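You operate a simulated robot arm through the tools that you are given. There is no shell and no other tool. Be economical: measure what you need, move in short steps, check, and stop when the job is done.

The job below is to be done with a simulated robot arm. You get a single attempt, and the scene is never put back.

JOB
Test the orange probe in the field unit.
Fine: Stand it in the port, switch on, set the dial to its colour, press TEST once, wait for the grade. Don't press TILE.

It is judged by the outcome, as a careful person would: the job done as asked, and still so three seconds after it is handed in. It fails if anything else is knocked over, pushed out of place, dropped, spilled or broken.

ROBOT AND FRAMES
A 7-joint arm with a two-finger parallel gripper on a trunk, on a base that drives. Base frame: it is fixed to the floor where the robot stands at the start and does not move with it; the origin is under the middle of the robot, x ahead of it, y to its left, z up. Units: m, degrees, N and s.
With the tool pointing down near the work surface it reaches from about 0.28 to 0.76 m from the robot's upright axis, wherever it stands. Its first joint turns from -166.0 to 166.0 degrees. Places, roughly: field unit dial [-0.6, -1.1, 1.3]; field unit port [-0.8, -1, 1.3]; field unit screen [-0.6, -1.1, 1.5]; field unit switch [-0.4, -1.1, 1.4]; test button of the field unit [-0.7, -1.1, 1.3]; tile key of the base unit [-0.9, -1.1, 0.8]. Payload 3.91 kg.
The tool frame sits at the grasp point between the pads (the TCP): z along the fingers, y along the line on which they close. The tips reach 0.03 m beyond it. The gripper opens to 0.11 m. The fingers are 0.02 m wide and 0.01 m thick; the gripper's body (0.048 by 0.112 m) begins 0.055 m behind the TCP.
Orientation is that of the tool frame in the base frame, as a unit quaternion [x, y, z, w]. With the fingers straight down and closing along the base's y, the tool's x points along the base's -x, its y along +y and its z along -z.

CONTROLS
- The arm moves only by the tool arm_command. Its argument "commands" is a list of rows, each a list of 6 numbers: the shift along the tool's x, y, z in m, then the turn, a rotation vector about the tool's x, y, z in degrees. In form: [[x, y, z, wx, wy, wz], ...]. A call has 1 to 12 rows; each row is the pose to reach, as a shift and turn from the pose commanded when the call began, along the tool's axes at that moment. "fingers" is the opening, from 0 (shut) to 1 (fully open), set as the call begins (left out, the last holds). Each row takes 0.2 s and may step no farther than 0.05 m and 8.6 degrees from the row before; otherwise, or with a gripper value out of range, the whole call is refused. A pose out of reach is approached as far as the arm can. The call stops where the force on the tool passes 40 N (or 10 N more than at its start, if that is more) or the arm is blocked; 0.2 s more then pass. The fingers move at their own pace (about 0.153 m/s each) and stop on an object; they squeeze with about 38 N. The grip force told is the motor's: it shows also when the fingers shut on nothing. Time passes only in rows, and 0.2 s behind the last, so rows that repeat a pose let the fingers close. The reply holds the time, the measured pose of the TCP, the force on the tool along the base axes, the opening and the grip force, in the units named above and with some noise, with the torque about the TCP (base axes, N m) and any sound that the robot's microphone picked up.
- Cameras (640 x 400 px; columns grow to the right, rows downward): "scene" is now at [-0.0392, 0.067, 1.348]; the picture's right is [-0.91, -0.42, 0.00], its down [-0.18, 0.40, -0.90] and it looks along [0.38, -0.81, -0.44] (base axes); focal length 214 px, centre (320, 200). "wrist" rides on the gripper at [0.077, 0.007, -0.115] in the tool frame; the picture's right is [-0.09, 1.00, 0.00], its down [-0.80, -0.07, -0.59] and it looks along [-0.59, -0.05, 0.80] (tool axes); focal length 270 px, centre (320, 200).
- snapshot(camera): a new picture of that camera. No time passes.
- lift_body(by): slides the trunk up (or, below 0, down) by that many m; the arm and the scene camera ride with it, the base frame stays. It gives what a move gives, with no picture.
- drive_base(legs): drives the robot by 1 to 6 legs, each [ahead, turn to the left] in m and degrees, along the robot's own axes; the way and the turn of a leg run together, so that a leg with both is an arc; at most 1.5 m and 180 degrees a leg. The arm and the cameras ride along, it lands a little off, and it stops where it bumps. It gives what a move gives.
- head_to(pan, tilt): turns the head with the scene camera to pan (to the left, within 155 degrees either way) and tilt (down, from -29 to 69), counted from straight ahead of the robot. It gives what a move gives.
- point_at(camera, pixels): for up to 12 pixels [column, row] of the newest picture of that camera ("zoom" is the newest enlarged one), the place [x, y, z] in the base frame of the surface seen there, good to about 0.003 m. No time passes.
- enlarge(camera, box): a new picture of the part [left, top, right, bottom] of that camera's present view, enlarged. No time passes.
- sign_off(): hands the job in; it is judged then, once.

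Go step by step. Measure first, check grasps and placings, and put right what went wrong. The budget is 80 turns and 68 pictures, counting those below and the enlarged ones. Unless the task says otherwise, let go and move clear before handing in, and close with one line.

The tools are called after ">>>" as name(argument=value, ...) on one line, values as JSON. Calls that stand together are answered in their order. arm_command: Moves the arm, as the interface text tells. Its arguments: {"type":"object","properties":{"commands":{"type":"array","items":{"type":"array","items":{"type":"number"}}},"fingers":{"type":"number"}},"required":["commands"]} The other tools are called the same way: lift_body (by) slides the trunk up or down; drive_base (legs) drives the base; head_to (pan, tilt) turns the head that bears the scene camera; snapshot (camera) takes a picture; point_at (camera, pixels) gives the place of the surface under pixels of a picture; enlarge (camera, box) takes an enlarged picture of a part of a camera's view; sign_off () hands the job in.

At the start:

```text
time: 0.0
tool_pos: [-0.1401, -0.3062, 0.9995]
tool_rot: [0.0, 1.0, 0.0, 0.001]
contact_force: [0.7, -0.6, 0.2]
ft_torque: [0.02, -0.01, -0.01]
grip_width: 0.11
grasp_force: 0.1
trunk travel left (down, up): [-0.3, 0.31]
robot x, y, heading: [0.0002, -0.0015, -0.2]
head pan, tilt: [-65.2, 26.1]
```

scene: 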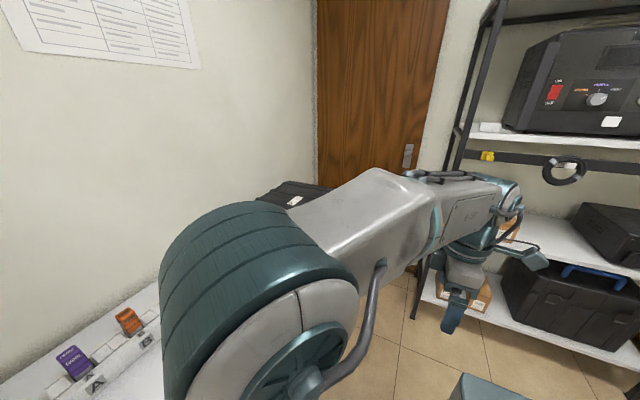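
wrist: 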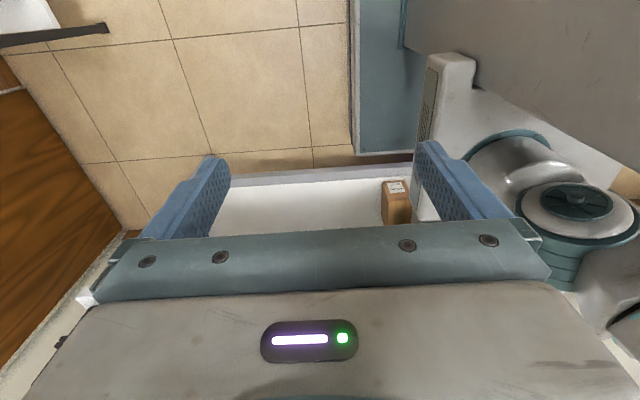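

The scene picture shows an orange probe near (128,320) and a purple one at (72,362) on the table ahead, and a unit on the shelf at (590,90). I'll turn the head to look at the table first.

>>> head_to(pan=-20, tilt=40)

>>> snapshot(camera="scene")

>>> head_to(pan=-115, tilt=10)

>>> snapshot(camera="scene")

```text
time: 1.1
tool_pos: [-0.1399, -0.3058, 1.0007]
tool_rot: [0.0, 1.0, 0.0, 0.001]
contact_force: [-0.2, 0.7, -0.2]
ft_torque: [-0.01, 0.01, 0.0]
grip_width: 0.1098
grasp_force: 0.0
trunk travel left (down, up): [-0.3, 0.31]
robot x, y, heading: [0.003, -0.0002, 0.4]
head pan, tilt: [-20.0, 40.0]
```

```text
65 pictures are left
```

scene: 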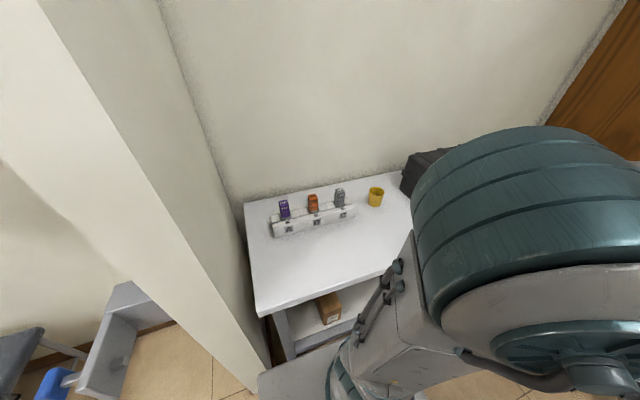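

```text
time: 2.8
tool_pos: [-0.1411, -0.3063, 0.9996]
tool_rot: [0.0, 1.0, 0.0, 0.0]
contact_force: [-0.1, -0.4, 0.8]
ft_torque: [-0.02, -0.01, 0.02]
grip_width: 0.11
grasp_force: 0.1
trunk travel left (down, up): [-0.3, 0.31]
robot x, y, heading: [0.0014, -0.002, 0.2]
head pan, tilt: [-115.0, 10.0]
```

```text
64 pictures are left
```

scene: 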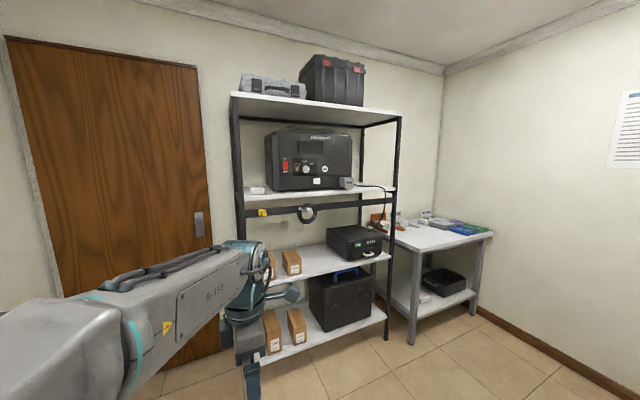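

The field unit sits on the shelf at about (310,160). I'll enlarge it and measure it.

>>> enlarge(camera="scene", box=[230, 120, 410, 232])

>>> head_to(pan=-20, tilt=40)

>>> enlarge(camera="scene", box=[240, 160, 400, 260])

```text
3.56 times, centred on (320, 176) of scene
```

zoom: 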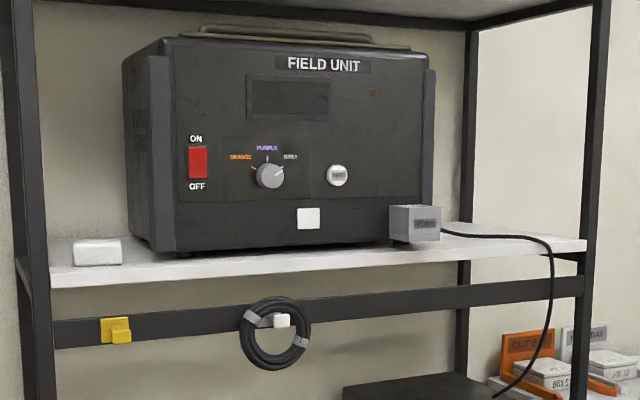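

```text
time: 4.5
tool_pos: [-0.1408, -0.3061, 0.9995]
tool_rot: [0.0, 1.0, -0.001, 0.001]
contact_force: [-0.3, -0.3, 0.0]
ft_torque: [-0.01, -0.03, -0.03]
grip_width: 0.1097
grasp_force: 0.0
trunk travel left (down, up): [-0.3, 0.31]
robot x, y, heading: [-0.0014, -0.0028, -0.1]
head pan, tilt: [-20.0, 40.0]
```

```text
4.00 times, centred on (320, 210) of scene
```

zoom: 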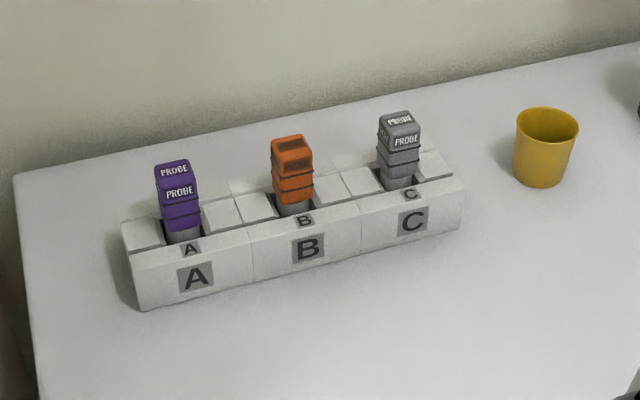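

The orange probe stands in slot B; its top is near zoom (290,145), and its body runs to (295,205). I'll measure probe, rack and table.

>>> point_at(camera="zoom", pixels=[[275, 140], [304, 138], [290, 144], [279, 205], [311, 200], [295, 198], [137, 268], [462, 192], [178, 175], [400, 122], [308, 248], [300, 350]])

>>> enlarge(camera="scene", box=[290, 180, 338, 210])

```text
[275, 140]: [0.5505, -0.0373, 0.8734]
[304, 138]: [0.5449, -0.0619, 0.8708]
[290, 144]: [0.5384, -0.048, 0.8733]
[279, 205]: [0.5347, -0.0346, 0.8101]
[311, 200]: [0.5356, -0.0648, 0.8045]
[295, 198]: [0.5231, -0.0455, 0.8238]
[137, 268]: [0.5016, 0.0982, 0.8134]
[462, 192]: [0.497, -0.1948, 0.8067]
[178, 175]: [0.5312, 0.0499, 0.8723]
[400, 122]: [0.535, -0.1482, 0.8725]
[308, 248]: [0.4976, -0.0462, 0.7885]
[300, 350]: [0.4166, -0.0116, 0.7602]
```

```text
13.33 times, centred on (314, 195) of scene
```

zoom: 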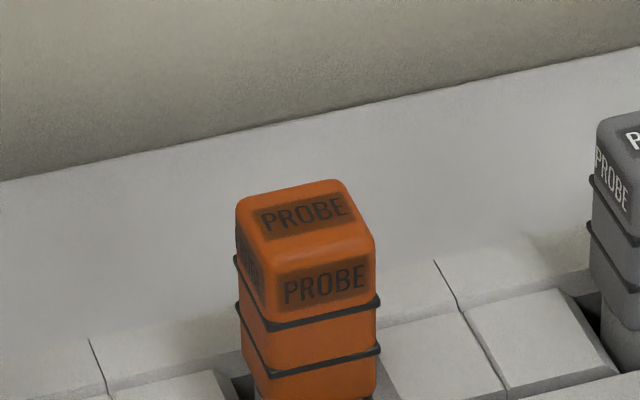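

The orange head is about 0.028 square centred near (0.54,-0.049), top at 0.873. Now I raise the trunk to look into the port from above.

>>> lift_body(by=0.3)

>>> head_to(pan=-120, tilt=20)

>>> snapshot(camera="scene")

```text
time: 7.5
tool_pos: [-0.1398, -0.3064, 1.2994]
tool_rot: [0.0, 1.0, 0.0, 0.0]
contact_force: [0.6, 0.0, -0.3]
ft_torque: [0.0, 0.01, -0.03]
grip_width: 0.1099
grasp_force: 0.1
trunk travel left (down, up): [-0.6, 0.01]
robot x, y, heading: [-0.003, -0.0011, -0.2]
head pan, tilt: [-20.0, 40.0]
```

```text
time: 9.3
tool_pos: [-0.1412, -0.306, 1.3003]
tool_rot: [0.0, 1.0, 0.0, 0.001]
contact_force: [0.6, 0.0, 0.4]
ft_torque: [-0.01, 0.01, -0.01]
grip_width: 0.1103
grasp_force: 0.0
trunk travel left (down, up): [-0.6, 0.01]
robot x, y, heading: [0.0029, 0.0037, -0.0]
head pan, tilt: [-120.0, 20.0]
```

```text
60 pictures are left
```

scene: 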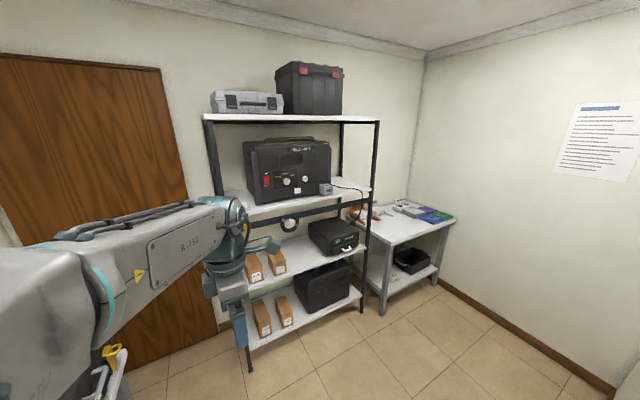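

>>> enlarge(camera="scene", box=[300, 165, 348, 195])

>>> point_at(camera="zoom", pixels=[[270, 250], [430, 250], [330, 220], [330, 320], [330, 270], [400, 300], [280, 330], [100, 330], [200, 100]])

>>> enlarge(camera="scene", box=[230, 125, 374, 215])

```text
13.33 times, centred on (324, 180) of scene
```

zoom: 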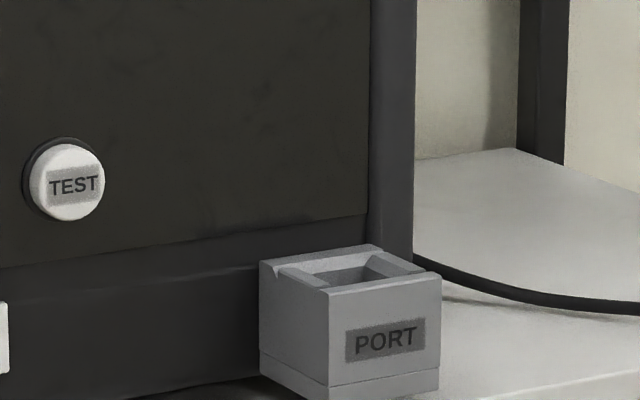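

```text
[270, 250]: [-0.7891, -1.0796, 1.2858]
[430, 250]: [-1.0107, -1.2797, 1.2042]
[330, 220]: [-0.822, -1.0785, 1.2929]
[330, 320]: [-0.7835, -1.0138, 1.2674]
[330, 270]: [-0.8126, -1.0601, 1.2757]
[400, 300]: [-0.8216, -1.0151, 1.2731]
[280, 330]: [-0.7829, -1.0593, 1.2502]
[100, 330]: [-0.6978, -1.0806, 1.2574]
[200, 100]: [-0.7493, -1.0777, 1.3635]
```

```text
4.44 times, centred on (302, 170) of scene
```

zoom: 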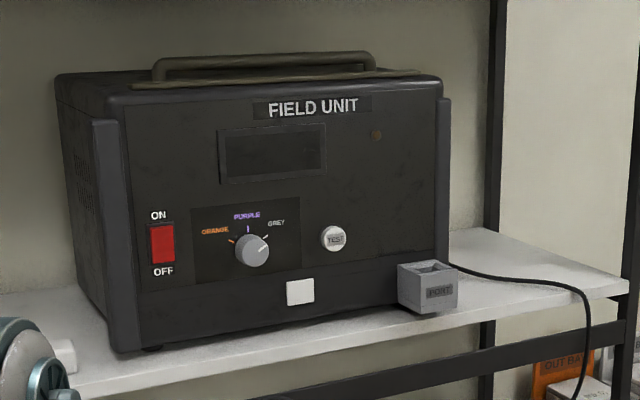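

The port is a grey box open at the top, centred near (-0.815,-1.045) with its rim at about 1.285. I'll hold the probe with the tool tilted so the fingers stay clear of the unit's face; first I swing the arm around to the table side, high up.

>>> arm_command(commands=[[-0.0475, -0.0135, 0, 0, 0, 0], [-0.095, -0.027, 0, 0, 0, 0], [-0.1425, -0.0405, 0, 0, 0, 0], [-0.19, -0.054, 0, 0, 0, 0], [-0.23, -0.038, 0, 0, 0, 0], [-0.27, -0.022, 0, 0, 0, 0], [-0.31, -0.006, 0, 0, 0, 0], [-0.35, 0.01, 0, 0, 0, 0], [-0.39, 0.026, 0, 0, 0, 0], [-0.415, 0.064, 0, 0, 0, 0], [-0.44, 0.102, 0, 0, 0, 0], [-0.465, 0.14, 0, 0, 0, 0]], fingers=1)

>>> head_to(pan=-10, tilt=40)

>>> snapshot(camera="scene")

```text
time: 11.9
tool_pos: [0.3218, -0.1616, 1.3001]
tool_rot: [-0.001, 1.0, -0.001, 0.0]
contact_force: [-0.5, 0.2, 0.3]
ft_torque: [-0.01, 0.01, -0.04]
grip_width: 0.1099
grasp_force: 0.1
trunk travel left (down, up): [-0.6, 0.01]
robot x, y, heading: [-0.0011, -0.0026, 0.2]
head pan, tilt: [-120.0, 20.0]
```

```text
time: 13.8
tool_pos: [0.3209, -0.164, 1.2995]
tool_rot: [0.0, 1.0, 0.0, 0.0]
contact_force: [-0.2, 0.6, -0.1]
ft_torque: [0.0, 0.0, -0.05]
grip_width: 0.1101
grasp_force: 0.0
trunk travel left (down, up): [-0.6, 0.01]
robot x, y, heading: [0.0029, 0.0015, 0.1]
head pan, tilt: [-10.0, 40.0]
```

```text
57 pictures are left
```

scene: 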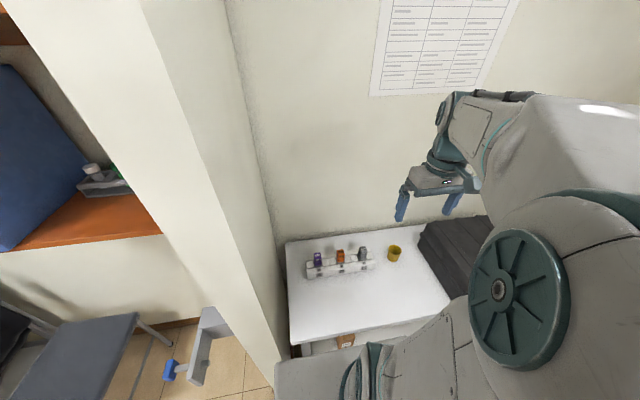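

The arm is now above the table and clear. I go over to a pre-grasp pose with the tool tilted 45 degrees, still high, then lower the trunk.

>>> arm_command(commands=[[-0.024, 0.019, 0.013, 0, -7.5, 0], [-0.048, 0.038, 0.026, 0, -15, 0], [-0.072, 0.057, 0.039, 0, -22.5, 0], [-0.097, 0.076, 0.051, 0, -30, 0], [-0.121, 0.095, 0.064, 0, -37.5, 0], [-0.145, 0.114, 0.077, 0, -45, 0]])

>>> snapshot(camera="wrist")

```text
time: 15.2
tool_pos: [0.4708, -0.0523, 1.2246]
tool_rot: [-0.001, 0.923, 0.0, 0.384]
contact_force: [-0.3, -1.1, 0.9]
ft_torque: [-0.01, 0.03, 0.0]
grip_width: 0.1101
grasp_force: 0.0
trunk travel left (down, up): [-0.6, 0.01]
robot x, y, heading: [0.0001, -0.0023, 0.1]
head pan, tilt: [-10.0, 40.0]
```

```text
56 pictures are left
```

wrist: 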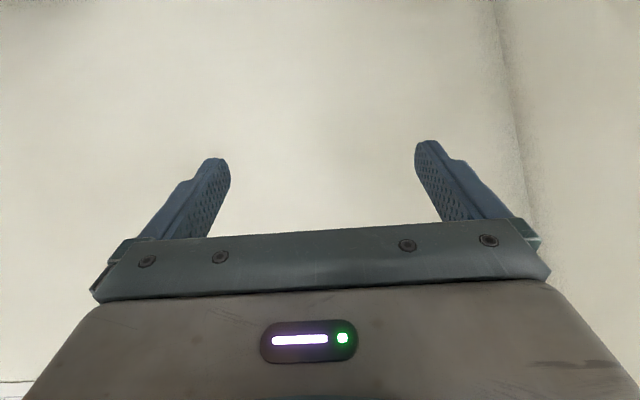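

The tilt is right and the wrist camera looks nearly level. I lower the trunk so the fingers stand just short of and above the probe.

>>> lift_body(by=-0.3)

>>> snapshot(camera="wrist")

>>> snapshot(camera="scene")

```text
time: 18.2
tool_pos: [0.4682, -0.0522, 0.9254]
tool_rot: [-0.001, 0.924, 0.0, 0.383]
contact_force: [-0.6, -0.3, 0.3]
ft_torque: [0.0, -0.02, 0.0]
grip_width: 0.11
grasp_force: 0.2
trunk travel left (down, up): [-0.3, 0.31]
robot x, y, heading: [0.0006, -0.0024, 0.1]
head pan, tilt: [-10.0, 40.0]
```

```text
55 pictures are left
```

wrist: 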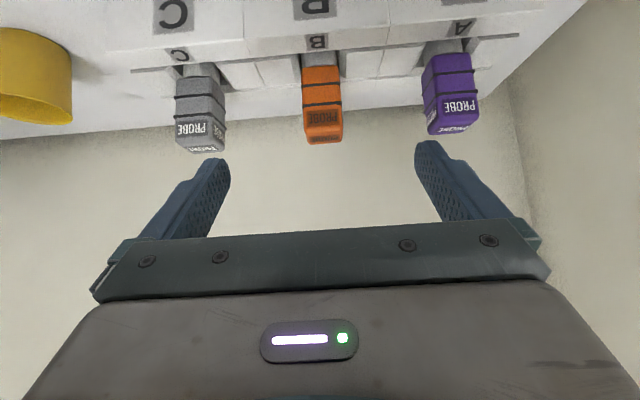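

```text
54 pictures are left
```

scene: 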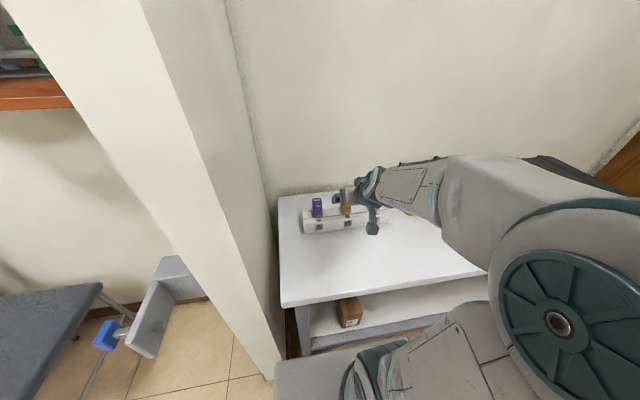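

Seen from the wrist (upside down), the orange probe stands between the fingers at (322,110). I measure its head and the stem.

>>> enlarge(camera="wrist", box=[262, 30, 390, 155])

>>> point_at(camera="wrist", pixels=[[307, 95], [338, 95], [322, 128], [322, 68], [322, 60], [322, 139], [200, 110], [450, 110]])

```text
3.20 times, centred on (326, 92) of wrist
```

zoom: 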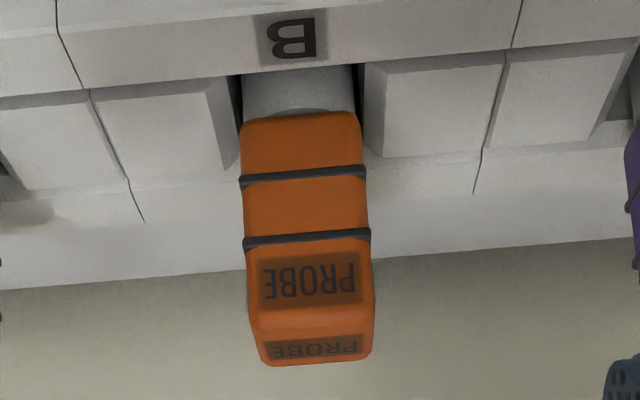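

```text
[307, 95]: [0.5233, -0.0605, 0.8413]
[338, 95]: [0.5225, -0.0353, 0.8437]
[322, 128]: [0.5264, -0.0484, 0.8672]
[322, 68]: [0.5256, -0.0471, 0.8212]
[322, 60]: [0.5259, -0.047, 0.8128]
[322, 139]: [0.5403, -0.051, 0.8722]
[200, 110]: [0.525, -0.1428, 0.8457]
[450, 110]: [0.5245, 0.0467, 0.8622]
```

Head front face is x≈0.524, so its centre is (0.538,-0.048), spanning z 0.82–0.873. I narrow the fingers to 0.06 for side clearance and advance along the tool axis.

>>> arm_command(commands=[[0, 0.002, 0, 0, 0, 0], [0.002, 0.003, 0.025, 0, 0, 0], [0.004, 0.003, 0.05, 0, 0, 0], [0.006, 0.003, 0.075, 0, 0, 0], [0.006, 0.003, 0.098, 0, 0, 0]], fingers=0.55)

>>> snapshot(camera="wrist")

```text
time: 19.4
tool_pos: [0.535, -0.049, 0.8514]
tool_rot: [-0.001, 0.924, -0.001, 0.383]
contact_force: [0.1, 0.8, 0.4]
ft_torque: [0.0, 0.0, 0.01]
grip_width: 0.0605
grasp_force: 0.0
trunk travel left (down, up): [-0.3, 0.31]
robot x, y, heading: [-0.0007, 0.001, 0.0]
head pan, tilt: [-10.0, 40.0]
```

```text
52 pictures are left
```

wrist: 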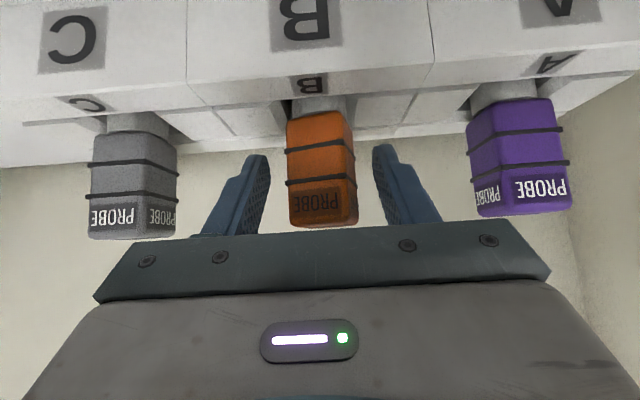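

The orange head is centred between the fingers. I close on it and check the grip.

>>> arm_command(commands=[[0, 0, 0, 0, 0, 0], [0, 0, 0, 0, 0, 0], [0, 0, 0, 0, 0, 0]], fingers=0)

```text
time: 20.2
tool_pos: [0.5342, -0.0491, 0.8518]
tool_rot: [-0.001, 0.924, 0.0, 0.383]
contact_force: [1.1, -0.4, -0.2]
ft_torque: [-0.04, -0.01, 0.0]
grip_width: 0.0296
grasp_force: 37.8
trunk travel left (down, up): [-0.3, 0.31]
robot x, y, heading: [0.0005, 0.0006, -0.3]
head pan, tilt: [-10.0, 40.0]
```

Gripped at 0.0296 m wide. I draw it straight up out of the slot.

>>> arm_command(commands=[[-0.014, 0, -0.014, 0, 0, 0], [-0.028, 0, -0.028, 0, 0, 0], [-0.042, 0, -0.042, 0, 0, 0], [-0.056, 0, -0.056, 0, 0, 0], [-0.071, 0, -0.071, 0, 0, 0]])

>>> snapshot(camera="wrist")

>>> snapshot(camera="scene")

```text
time: 21.4
tool_pos: [0.5348, -0.0491, 0.9523]
tool_rot: [0.0, 0.924, -0.001, 0.383]
contact_force: [0.4, 0.7, -1.8]
ft_torque: [0.02, 0.03, 0.02]
grip_width: 0.0298
grasp_force: 37.7
trunk travel left (down, up): [-0.3, 0.31]
robot x, y, heading: [0.0023, -0.0016, 0.2]
head pan, tilt: [-10.0, 40.0]
```

```text
51 pictures are left
```

wrist: 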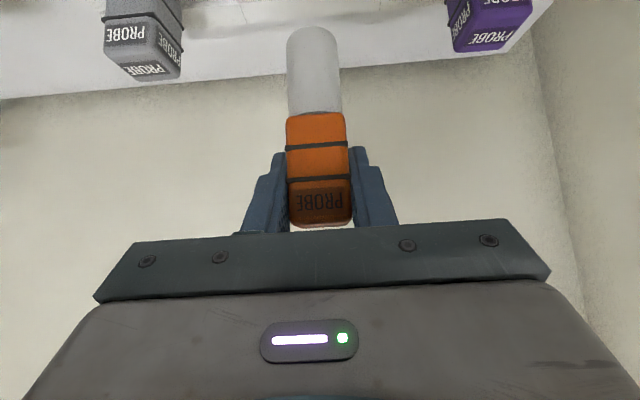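

```text
50 pictures are left
```

scene: 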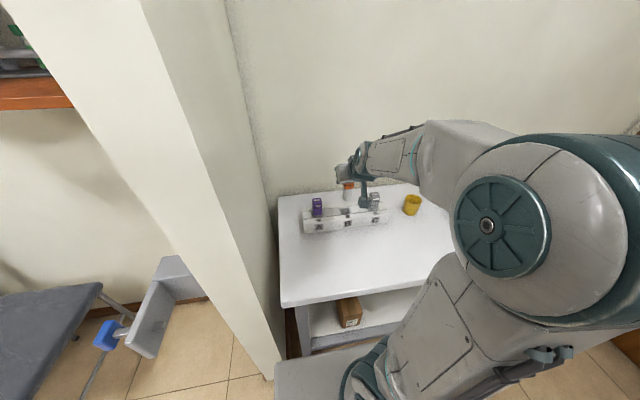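

The probe is out, rounded stem below the head at (314,70). I measure the stem end relative to the TCP, and raise the trunk.

>>> point_at(camera="wrist", pixels=[[314, 32], [314, 28], [316, 105], [318, 130], [291, 70], [336, 70], [318, 200]])

>>> lift_body(by=0.3)

```text
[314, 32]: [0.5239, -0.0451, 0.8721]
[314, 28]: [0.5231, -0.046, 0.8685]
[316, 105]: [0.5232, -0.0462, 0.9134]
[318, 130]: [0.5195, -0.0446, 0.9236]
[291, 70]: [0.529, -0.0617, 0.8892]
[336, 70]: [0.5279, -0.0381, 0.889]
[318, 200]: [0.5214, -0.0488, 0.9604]
```

```text
time: 24.4
tool_pos: [0.5328, -0.0491, 1.2517]
tool_rot: [-0.001, 0.924, 0.0, 0.383]
contact_force: [-0.1, -0.6, -1.5]
ft_torque: [-0.02, 0.01, 0.01]
grip_width: 0.0297
grasp_force: 38.0
trunk travel left (down, up): [-0.6, 0.01]
robot x, y, heading: [-0.0014, 0.0014, 0.6]
head pan, tilt: [-10.0, 40.0]
```

Stem end is about 0.087 below the TCP. I draw the arm in by 0.13 m and look at the floor behind before driving.

>>> arm_command(commands=[[0.023, 0, -0.023, 0, 0, 0], [0.046, 0, -0.046, 0, 0, 0], [0.069, 0, -0.069, 0, 0, 0], [0.092, 0, -0.092, 0, 0, 0]])

>>> head_to(pan=-150, tilt=40)

>>> snapshot(camera="scene")

>>> head_to(pan=150, tilt=40)

>>> snapshot(camera="scene")

```text
time: 25.4
tool_pos: [0.4009, -0.0486, 1.2493]
tool_rot: [0.0, 0.924, 0.0, 0.383]
contact_force: [-0.8, -0.1, -1.7]
ft_torque: [0.01, -0.04, 0.01]
grip_width: 0.0296
grasp_force: 38.0
trunk travel left (down, up): [-0.6, 0.01]
robot x, y, heading: [0.0005, 0.0011, 0.0]
head pan, tilt: [-10.0, 40.0]
```

```text
time: 27.6
tool_pos: [0.4017, -0.0492, 1.2487]
tool_rot: [-0.001, 0.923, 0.0, 0.384]
contact_force: [-0.5, -0.2, -0.9]
ft_torque: [-0.03, -0.02, 0.01]
grip_width: 0.0295
grasp_force: 38.0
trunk travel left (down, up): [-0.6, 0.01]
robot x, y, heading: [0.0015, 0.0001, 0.0]
head pan, tilt: [-150.0, 40.0]
```

```text
49 pictures are left
```

scene: 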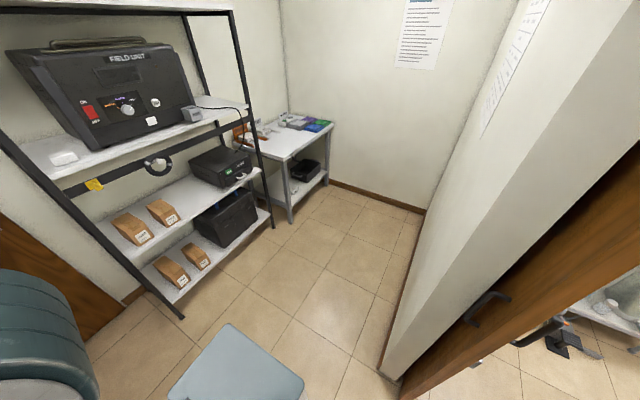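

```text
time: 31.7
tool_pos: [0.4021, -0.0494, 1.2483]
tool_rot: [-0.001, 0.923, 0.0, 0.384]
contact_force: [0.1, 0.3, -1.1]
ft_torque: [-0.05, -0.01, 0.01]
grip_width: 0.0298
grasp_force: 38.4
trunk travel left (down, up): [-0.6, 0.01]
robot x, y, heading: [0.0008, -0.0024, -0.1]
head pan, tilt: [150.0, 40.0]
```

```text
48 pictures are left
```

scene: 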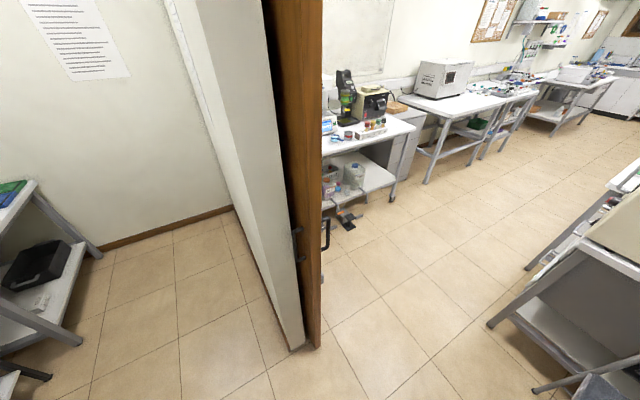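

The room with the unit lies to the right-rear, bounded by a partition wall whose end shows at (300,345). I measure it and the open floor.

>>> point_at(camera="scene", pixels=[[300, 344], [318, 345], [305, 300], [232, 208], [100, 255], [80, 342], [45, 378], [180, 230], [250, 330]])

>>> head_to(pan=-150, tilt=40)

>>> snapshot(camera="scene")

>>> point_at(camera="scene", pixels=[[184, 318], [273, 228], [290, 222], [380, 365], [235, 330], [300, 385], [330, 183], [170, 395], [425, 210], [120, 303], [22, 140], [255, 150]])

```text
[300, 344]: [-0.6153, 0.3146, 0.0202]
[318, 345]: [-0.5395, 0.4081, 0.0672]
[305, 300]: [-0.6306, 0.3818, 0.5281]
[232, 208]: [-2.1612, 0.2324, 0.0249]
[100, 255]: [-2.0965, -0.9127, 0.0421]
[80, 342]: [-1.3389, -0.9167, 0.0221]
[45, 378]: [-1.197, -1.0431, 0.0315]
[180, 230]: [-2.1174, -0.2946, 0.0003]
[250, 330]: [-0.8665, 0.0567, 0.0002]
```

```text
time: 35.8
tool_pos: [0.4015, -0.0494, 1.2498]
tool_rot: [-0.001, 0.923, 0.0, 0.384]
contact_force: [0.3, -0.6, -0.5]
ft_torque: [0.01, 0.0, -0.03]
grip_width: 0.0299
grasp_force: 38.1
trunk travel left (down, up): [-0.6, 0.01]
robot x, y, heading: [-0.0008, 0.0008, 0.1]
head pan, tilt: [-150.0, 40.0]
```

```text
47 pictures are left
```

scene: 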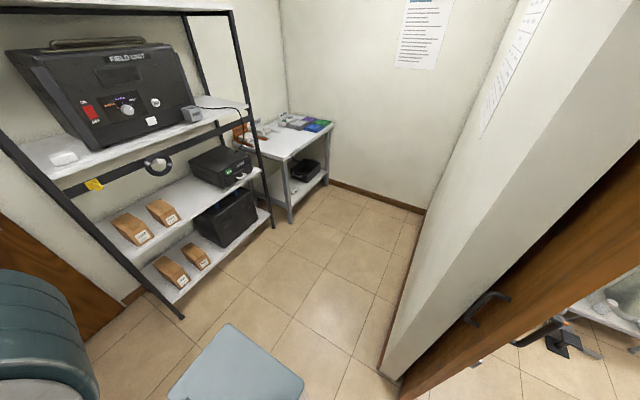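

```text
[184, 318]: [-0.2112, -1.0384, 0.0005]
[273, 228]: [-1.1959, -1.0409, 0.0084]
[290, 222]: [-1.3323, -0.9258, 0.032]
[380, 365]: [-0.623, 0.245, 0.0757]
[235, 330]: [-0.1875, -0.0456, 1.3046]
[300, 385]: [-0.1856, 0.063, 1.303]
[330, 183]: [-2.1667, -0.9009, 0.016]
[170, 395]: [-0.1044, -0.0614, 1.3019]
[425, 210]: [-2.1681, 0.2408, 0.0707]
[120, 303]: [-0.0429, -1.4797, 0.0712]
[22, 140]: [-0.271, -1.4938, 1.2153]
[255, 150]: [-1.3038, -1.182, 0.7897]
```

Shelf posts stand at y≈-1.04 (x -0.21…-1.2) and the partition at y≈0.24, so there is room to stand near (-0.62,-0.42) facing -y. I drive there by square legs that keep the arm clear.

>>> drive_base(legs=[[-0.15, 0], [0, -90], [0.4, 0]])

>>> drive_base(legs=[[0, -90], [0.47, 0], [0, 90]])

>>> head_to(pan=0, tilt=25)

>>> snapshot(camera="scene")

```text
time: 43.1
tool_pos: [-0.1936, -0.8194, 1.2494]
tool_rot: [0.649, 0.657, -0.268, 0.272]
contact_force: [-0.1, 0.4, -1.4]
ft_torque: [0.0, 0.03, -0.02]
grip_width: 0.0294
grasp_force: 37.9
trunk travel left (down, up): [-0.6, 0.01]
robot x, y, heading: [-0.1481, -0.4175, -89.6]
head pan, tilt: [-150.0, 40.0]
```

```text
time: 53.5
tool_pos: [-0.643, -0.8427, 1.2488]
tool_rot: [0.633, 0.672, -0.263, 0.279]
contact_force: [-0.3, 0.3, -1.2]
ft_torque: [-0.03, -0.01, 0.0]
grip_width: 0.0297
grasp_force: 37.9
trunk travel left (down, up): [-0.6, 0.01]
robot x, y, heading: [-0.6186, -0.4369, -86.3]
head pan, tilt: [-150.0, 40.0]
```

```text
time: 55.9
tool_pos: [-0.6433, -0.8439, 1.2485]
tool_rot: [0.633, 0.672, -0.264, 0.279]
contact_force: [0.5, -0.9, -1.3]
ft_torque: [0.02, -0.02, 0.01]
grip_width: 0.0295
grasp_force: 38.9
trunk travel left (down, up): [-0.6, 0.01]
robot x, y, heading: [-0.6196, -0.4387, -86.5]
head pan, tilt: [0.0, 25.0]
```

```text
46 pictures are left
```

scene: 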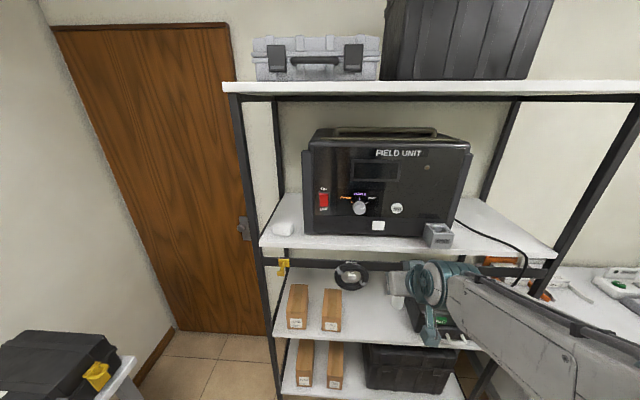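

I now stand square to the shelf, with the port at about (438,233). I enlarge it and measure the port opening and the panel controls.

>>> enlarge(camera="scene", box=[408, 210, 472, 250])

>>> point_at(camera="zoom", pixels=[[175, 150], [445, 150], [210, 240], [410, 232], [250, 190], [385, 190], [330, 155], [320, 210], [310, 180]])

>>> enlarge(camera="scene", box=[300, 145, 428, 240])

```text
10.00 times, centred on (440, 230) of scene
```

zoom: 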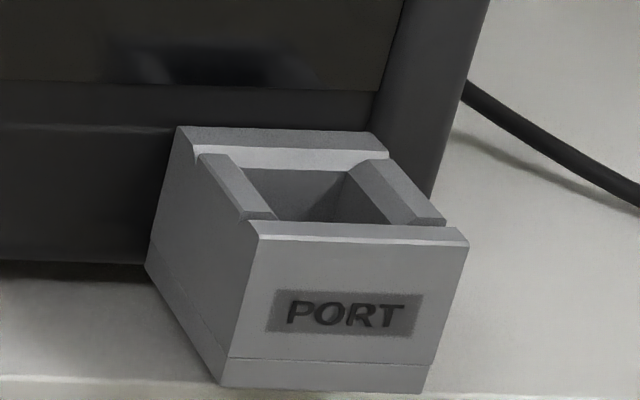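

```text
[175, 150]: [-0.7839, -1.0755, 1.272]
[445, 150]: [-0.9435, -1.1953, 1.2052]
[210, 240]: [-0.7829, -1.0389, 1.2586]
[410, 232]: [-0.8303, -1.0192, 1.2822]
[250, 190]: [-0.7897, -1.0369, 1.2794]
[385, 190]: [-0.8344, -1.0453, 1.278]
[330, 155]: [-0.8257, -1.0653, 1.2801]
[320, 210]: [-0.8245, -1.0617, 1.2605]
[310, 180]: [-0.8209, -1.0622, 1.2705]
```

```text
4.21 times, centred on (364, 192) of scene
```

zoom: 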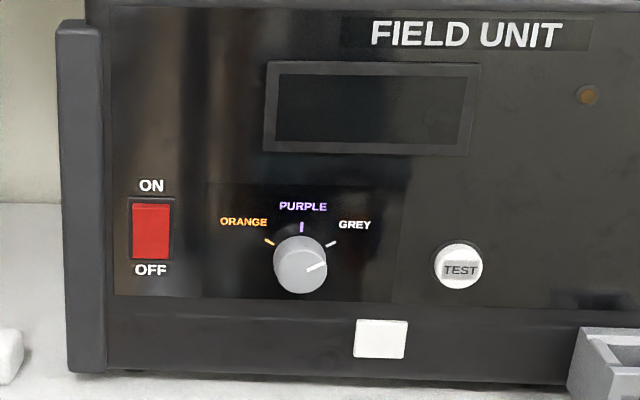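

I need the hole's edges more precisely, so I take a tighter view of the port.

>>> enlarge(camera="scene", box=[420, 220, 460, 245])

>>> point_at(camera="zoom", pixels=[[215, 222], [540, 225], [310, 260], [260, 180], [375, 180], [420, 250], [450, 240], [300, 180], [340, 215], [200, 150], [500, 250], [150, 200]])

```text
16.00 times, centred on (440, 232) of scene
```

zoom: 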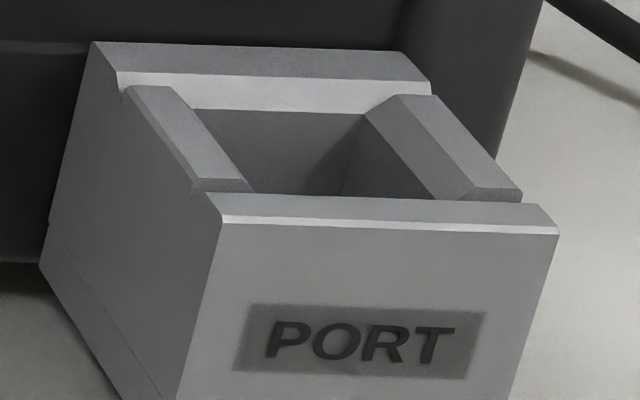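

```text
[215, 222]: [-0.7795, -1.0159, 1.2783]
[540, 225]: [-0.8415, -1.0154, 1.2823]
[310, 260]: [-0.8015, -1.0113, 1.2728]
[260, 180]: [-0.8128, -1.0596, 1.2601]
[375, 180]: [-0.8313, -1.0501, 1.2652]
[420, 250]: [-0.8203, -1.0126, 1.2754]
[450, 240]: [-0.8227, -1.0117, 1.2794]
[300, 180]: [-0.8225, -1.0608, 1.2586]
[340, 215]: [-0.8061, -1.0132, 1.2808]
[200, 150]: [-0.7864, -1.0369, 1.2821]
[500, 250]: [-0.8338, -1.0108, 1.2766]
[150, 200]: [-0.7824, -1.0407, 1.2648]
```

Port block spans x -0.781…-0.844, y -1.013…-1.078, so the hole centre is (-0.8125,-1.045) with its rim at 1.283. I raise the probe in front of the port to z 1.40 at y -0.90, squaring the yaw.

>>> arm_command(commands=[[-0.0232, -0.0288, -0.012, 0.4, 0, 0.4], [-0.0464, -0.0576, -0.0241, 0.8, 0, 0.8], [-0.0697, -0.0864, -0.0361, 1.2, 0, 1.2], [-0.0929, -0.1152, -0.0481, 1.6, 0, 1.6], [-0.1161, -0.144, -0.0602, 2.0, 0, 2.0], [-0.1393, -0.1728, -0.0722, 2.4, 0, 2.4]])

>>> snapshot(camera="scene")

>>> snapshot(camera="wrist")

```text
time: 57.3
tool_pos: [-0.8131, -0.9021, 1.3982]
tool_rot: [0.654, 0.653, -0.271, 0.27]
contact_force: [0.3, -0.6, -1.7]
ft_torque: [-0.01, 0.01, 0.01]
grip_width: 0.0296
grasp_force: 38.3
trunk travel left (down, up): [-0.6, 0.01]
robot x, y, heading: [-0.6175, -0.4378, -86.6]
head pan, tilt: [0.0, 25.0]
```

```text
42 pictures are left
```

scene: 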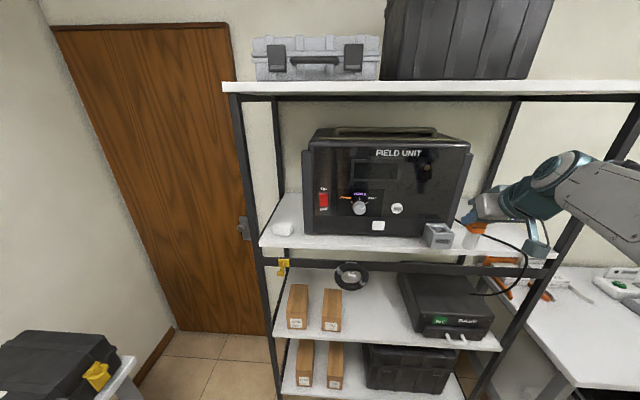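

```text
41 pictures are left
```

wrist: 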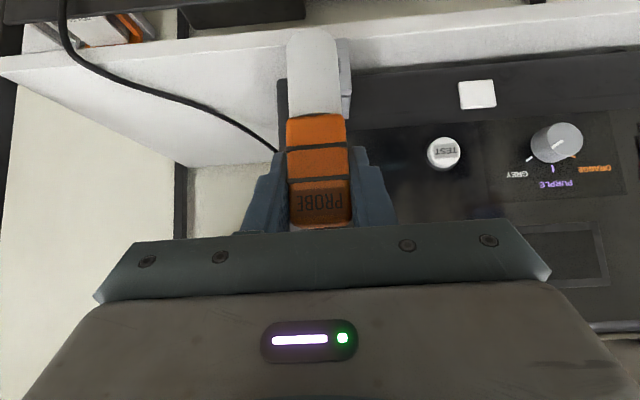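

The stem is lined up in front of the port. Before going in I check how close the forearm at (570,170)–(630,200) is to the right shelf post.

>>> point_at(camera="scene", pixels=[[570, 170], [600, 165], [635, 190], [535, 190], [472, 238], [485, 215], [575, 230], [545, 160]])

>>> point_at(camera="wrist", pixels=[[314, 35], [290, 85], [338, 85], [316, 100]])

```text
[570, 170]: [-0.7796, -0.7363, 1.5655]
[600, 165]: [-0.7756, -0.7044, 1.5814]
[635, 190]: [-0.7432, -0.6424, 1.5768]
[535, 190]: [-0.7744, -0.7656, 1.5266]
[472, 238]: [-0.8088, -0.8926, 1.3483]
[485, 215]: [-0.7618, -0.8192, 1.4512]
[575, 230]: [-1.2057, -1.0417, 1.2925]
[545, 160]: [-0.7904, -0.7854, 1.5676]
```

```text
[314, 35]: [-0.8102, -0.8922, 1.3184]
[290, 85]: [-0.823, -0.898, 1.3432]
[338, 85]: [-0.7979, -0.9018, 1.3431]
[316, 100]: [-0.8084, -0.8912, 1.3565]
```

The forearm stays well in front of the post. I advance 0.141 m over the port, still above the rim, then check from the wrist.

>>> arm_command(commands=[[-0.025, 0, 0.025, 0, 0, 0], [-0.05, 0, 0.05, 0, 0, 0], [-0.075, 0, 0.075, 0, 0, 0], [-0.0995, 0, 0.0995, 0, 0, 0]])

>>> snapshot(camera="wrist")

>>> enlarge(camera="scene", box=[390, 170, 502, 250])

```text
time: 58.3
tool_pos: [-0.8133, -1.0419, 1.3971]
tool_rot: [0.653, 0.654, -0.27, 0.27]
contact_force: [0.1, -1.2, -1.6]
ft_torque: [0.01, -0.02, -0.02]
grip_width: 0.0297
grasp_force: 38.0
trunk travel left (down, up): [-0.6, 0.01]
robot x, y, heading: [-0.6188, -0.4351, -86.8]
head pan, tilt: [0.0, 25.0]
```

```text
40 pictures are left
```

wrist: 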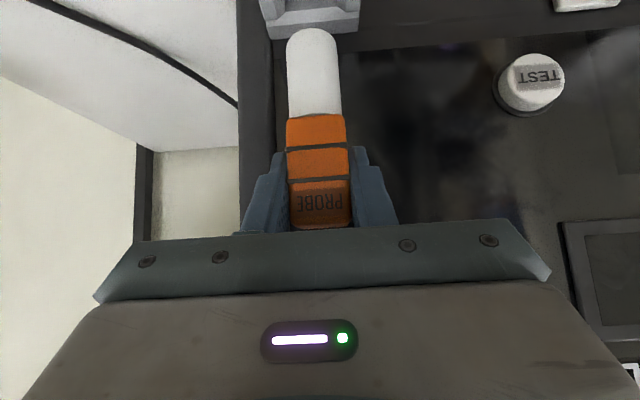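

```text
5.00 times, centred on (446, 210) of scene
```

zoom: 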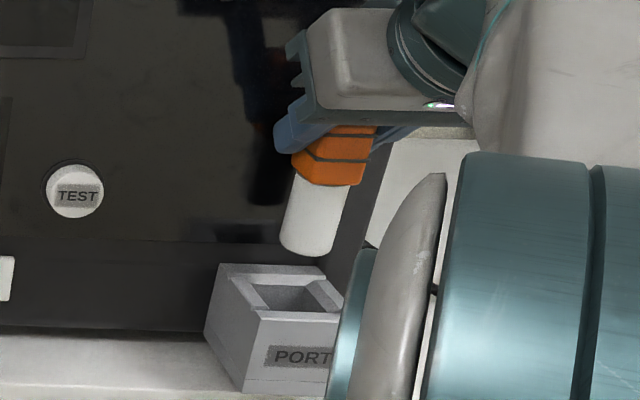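

The stem hangs above the port. I measure both in the wrist view to check alignment.

>>> enlarge(camera="wrist", box=[250, 0, 378, 80])

>>> point_at(camera="zoom", pixels=[[190, 300], [452, 300], [320, 170], [80, 180], [540, 140], [120, 110], [500, 90], [320, 350], [150, 140], [470, 125]])

```text
5.00 times, centred on (314, 40) of wrist
```

zoom: 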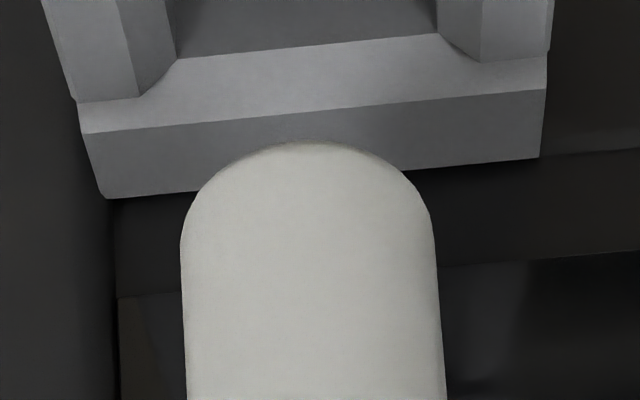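

```text
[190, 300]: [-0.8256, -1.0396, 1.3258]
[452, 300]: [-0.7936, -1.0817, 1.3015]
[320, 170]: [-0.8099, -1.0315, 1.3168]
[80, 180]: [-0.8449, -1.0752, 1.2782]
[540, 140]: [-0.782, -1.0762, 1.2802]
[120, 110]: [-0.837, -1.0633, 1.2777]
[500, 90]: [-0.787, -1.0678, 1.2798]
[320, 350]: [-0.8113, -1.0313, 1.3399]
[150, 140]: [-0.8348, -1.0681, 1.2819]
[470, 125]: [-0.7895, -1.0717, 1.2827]
```

Stem centre ≈(-0.813,-1.044) matches the hole centre (-0.813,-1.045). I descend in small rows.

>>> arm_command(commands=[[0.0085, 0, 0.0085, 0, 0, 0], [0.017, 0, 0.017, 0, 0, 0], [0.0255, 0, 0.0255, 0, 0, 0], [0.034, 0, 0.034, 0, 0, 0], [0.041, 0, 0.041, 0, 0, 0]])

>>> snapshot(camera="wrist")

```text
time: 59.5
tool_pos: [-0.8142, -1.0423, 1.341]
tool_rot: [0.652, 0.654, -0.271, 0.272]
contact_force: [-0.1, 0.4, -1.8]
ft_torque: [0.0, -0.02, -0.03]
grip_width: 0.0296
grasp_force: 38.0
trunk travel left (down, up): [-0.6, 0.01]
robot x, y, heading: [-0.6193, -0.4424, -86.7]
head pan, tilt: [0.0, 25.0]
```

```text
37 pictures are left
```

wrist: 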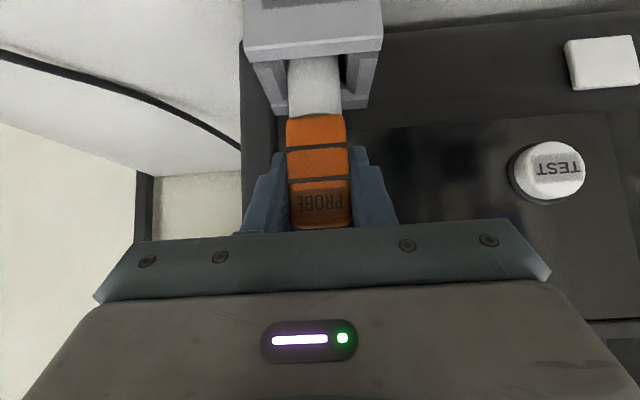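

The stem has entered the hole cleanly with no force. I keep going down in 4 mm steps until it seats.

>>> arm_command(commands=[[0.003, 0, 0.003, 0, 0, 0], [0.006, 0, 0.006, 0, 0, 0], [0.009, 0, 0.009, 0, 0, 0], [0.012, 0, 0.012, 0, 0, 0]])

```text
time: 60.5
tool_pos: [-0.8122, -1.0419, 1.3236]
tool_rot: [0.652, 0.654, -0.271, 0.271]
contact_force: [-0.3, -0.3, -2.4]
ft_torque: [-0.03, 0.03, 0.0]
grip_width: 0.0295
grasp_force: 38.1
trunk travel left (down, up): [-0.6, 0.01]
robot x, y, heading: [-0.6197, -0.4396, -86.7]
head pan, tilt: [0.0, 25.0]
```

>>> arm_command(commands=[[0.0014, 0, 0.0014, 0, 0, 0], [0.0028, 0, 0.0028, 0, 0, 0], [0.0042, 0, 0.0042, 0, 0, 0], [0.0056, 0, 0.0056, 0, 0, 0]])

>>> snapshot(camera="wrist")

```text
time: 61.5
tool_pos: [-0.8129, -1.0394, 1.3211]
tool_rot: [0.651, 0.652, -0.276, 0.273]
contact_force: [-1.4, -7.9, 30.5]
ft_torque: [-0.54, 0.11, -0.02]
grip_width: 0.0298
grasp_force: 38.2
trunk travel left (down, up): [-0.6, 0.01]
robot x, y, heading: [-0.6163, -0.4392, -86.6]
head pan, tilt: [0.0, 25.0]
```

```text
36 pictures are left
```

wrist: 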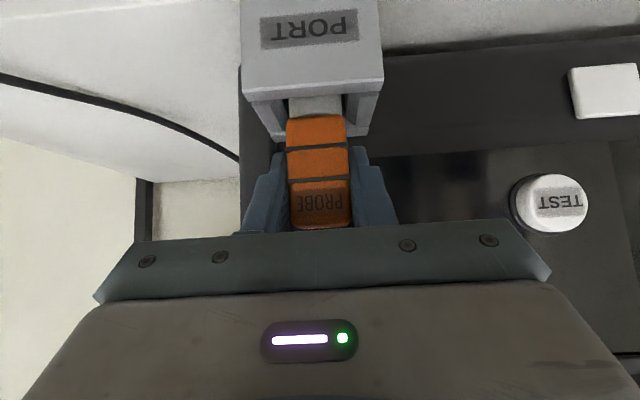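

The probe has bottomed (30 N up) with its head just above the rim, as it sat in the rack. I back off the load and open the fingers.

>>> arm_command(commands=[[-0.0035, 0, -0.0035, 0, 0, 0], [-0.0035, 0, -0.0035, 0, 0, 0]])

>>> arm_command(commands=[[0, 0, 0, 0, 0, 0], [0, 0, 0, 0, 0, 0], [0, 0, 0, 0, 0, 0]], fingers=0.6)

>>> snapshot(camera="wrist")

```text
time: 62.1
tool_pos: [-0.8134, -1.0412, 1.3212]
tool_rot: [0.653, 0.653, -0.271, 0.271]
contact_force: [-0.8, -4.4, 20.5]
ft_torque: [-0.32, 0.07, 0.01]
grip_width: 0.03
grasp_force: 38.0
trunk travel left (down, up): [-0.6, 0.01]
robot x, y, heading: [-0.6177, -0.4369, -86.5]
head pan, tilt: [0.0, 25.0]
```

```text
time: 62.9
tool_pos: [-0.8119, -1.0427, 1.3202]
tool_rot: [0.653, 0.654, -0.27, 0.27]
contact_force: [0.3, 0.1, 0.0]
ft_torque: [0.01, 0.02, 0.0]
grip_width: 0.0662
grasp_force: 0.0
trunk travel left (down, up): [-0.6, 0.01]
robot x, y, heading: [-0.6185, -0.4416, -86.5]
head pan, tilt: [0.0, 25.0]
```

```text
35 pictures are left
```

wrist: 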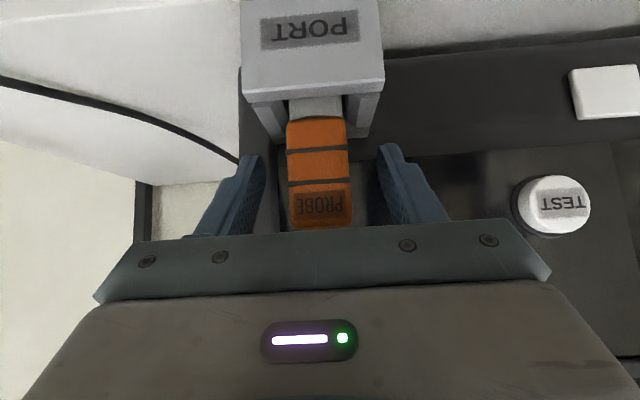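

Released; the probe stands upright by itself. I back out along the tool axis and check.

>>> arm_command(commands=[[0, 0, -0.03, 0, 0, 0], [0, 0, -0.07, 0, 0, 0], [0, 0, -0.11, 0, 0, 0], [0, 0, -0.15, 0, 0, 0]])

>>> snapshot(camera="wrist")

>>> enlarge(camera="scene", box=[300, 140, 476, 250])

>>> point_at(camera="zoom", pixels=[[82, 205], [82, 230], [82, 252], [218, 250], [228, 247], [205, 255], [352, 252], [345, 250], [140, 200], [60, 330]])

```text
time: 63.9
tool_pos: [-0.8137, -0.9341, 1.4295]
tool_rot: [0.654, 0.653, -0.272, 0.27]
contact_force: [0.2, 0.2, -0.6]
ft_torque: [-0.01, 0.03, 0.01]
grip_width: 0.0658
grasp_force: 0.0
trunk travel left (down, up): [-0.6, 0.01]
robot x, y, heading: [-0.6186, -0.4389, -86.5]
head pan, tilt: [0.0, 25.0]
```

```text
34 pictures are left
```

wrist: 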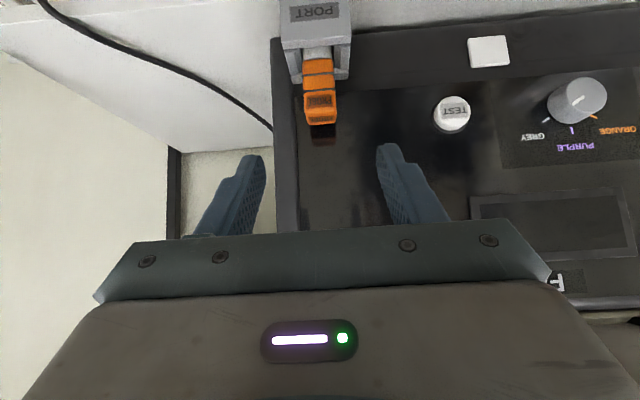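

```text
3.64 times, centred on (388, 195) of scene
```

zoom: 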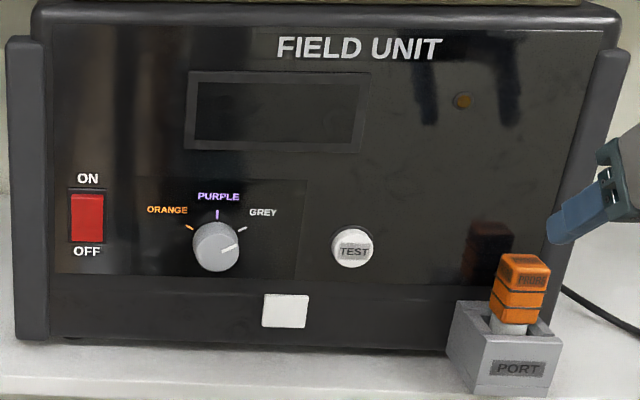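

```text
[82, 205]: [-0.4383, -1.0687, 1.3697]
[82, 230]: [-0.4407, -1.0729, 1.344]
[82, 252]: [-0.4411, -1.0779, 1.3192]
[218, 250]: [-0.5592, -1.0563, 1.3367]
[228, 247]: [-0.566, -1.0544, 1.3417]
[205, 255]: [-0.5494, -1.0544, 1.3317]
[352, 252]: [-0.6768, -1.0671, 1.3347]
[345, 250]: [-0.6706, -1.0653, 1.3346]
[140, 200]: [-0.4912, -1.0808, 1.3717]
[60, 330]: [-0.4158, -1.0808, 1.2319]
```

The probe stands in the port. The switch rocker is at x≈-0.44, z 1.32–1.37, dial axis ≈(-0.558,·,1.337), TEST ≈(-0.675,-1.066,1.335). I close the fingers, level the tool and move in front of the switch's upper half.

>>> arm_command(commands=[[0.0034, 0.0416, 0.0075, 0, -5, 0], [0.0069, 0.083, 0.015, 0, -10, 0], [0.0103, 0.1247, 0.0227, 0, -15, 0], [0.0138, 0.1662, 0.0302, 0, -20, 0], [0.0172, 0.2078, 0.0378, 0, -25, 0], [0.0207, 0.2493, 0.0453, 0, -30, 0], [0.0241, 0.2909, 0.0529, 0, -35, 0], [0.0276, 0.3324, 0.0604, 0, -40, 0], [0.031, 0.374, 0.068, 0, -45, 0]], fingers=0)

>>> snapshot(camera="scene")

>>> snapshot(camera="wrist")

```text
time: 65.9
tool_pos: [-0.4375, -0.961, 1.3547]
tool_rot: [0.501, 0.499, -0.501, 0.499]
contact_force: [0.1, -0.2, 0.3]
ft_torque: [-0.02, 0.0, 0.04]
grip_width: 0.0002
grasp_force: 37.9
trunk travel left (down, up): [-0.6, 0.01]
robot x, y, heading: [-0.6191, -0.4391, -86.7]
head pan, tilt: [0.0, 25.0]
```

```text
32 pictures are left
```

scene: 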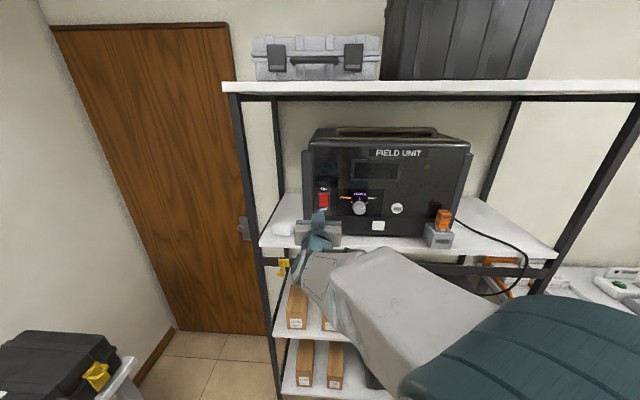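

```text
31 pictures are left
```

wrist: 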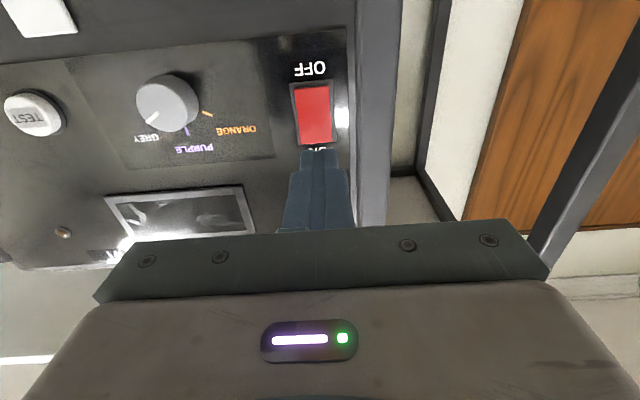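

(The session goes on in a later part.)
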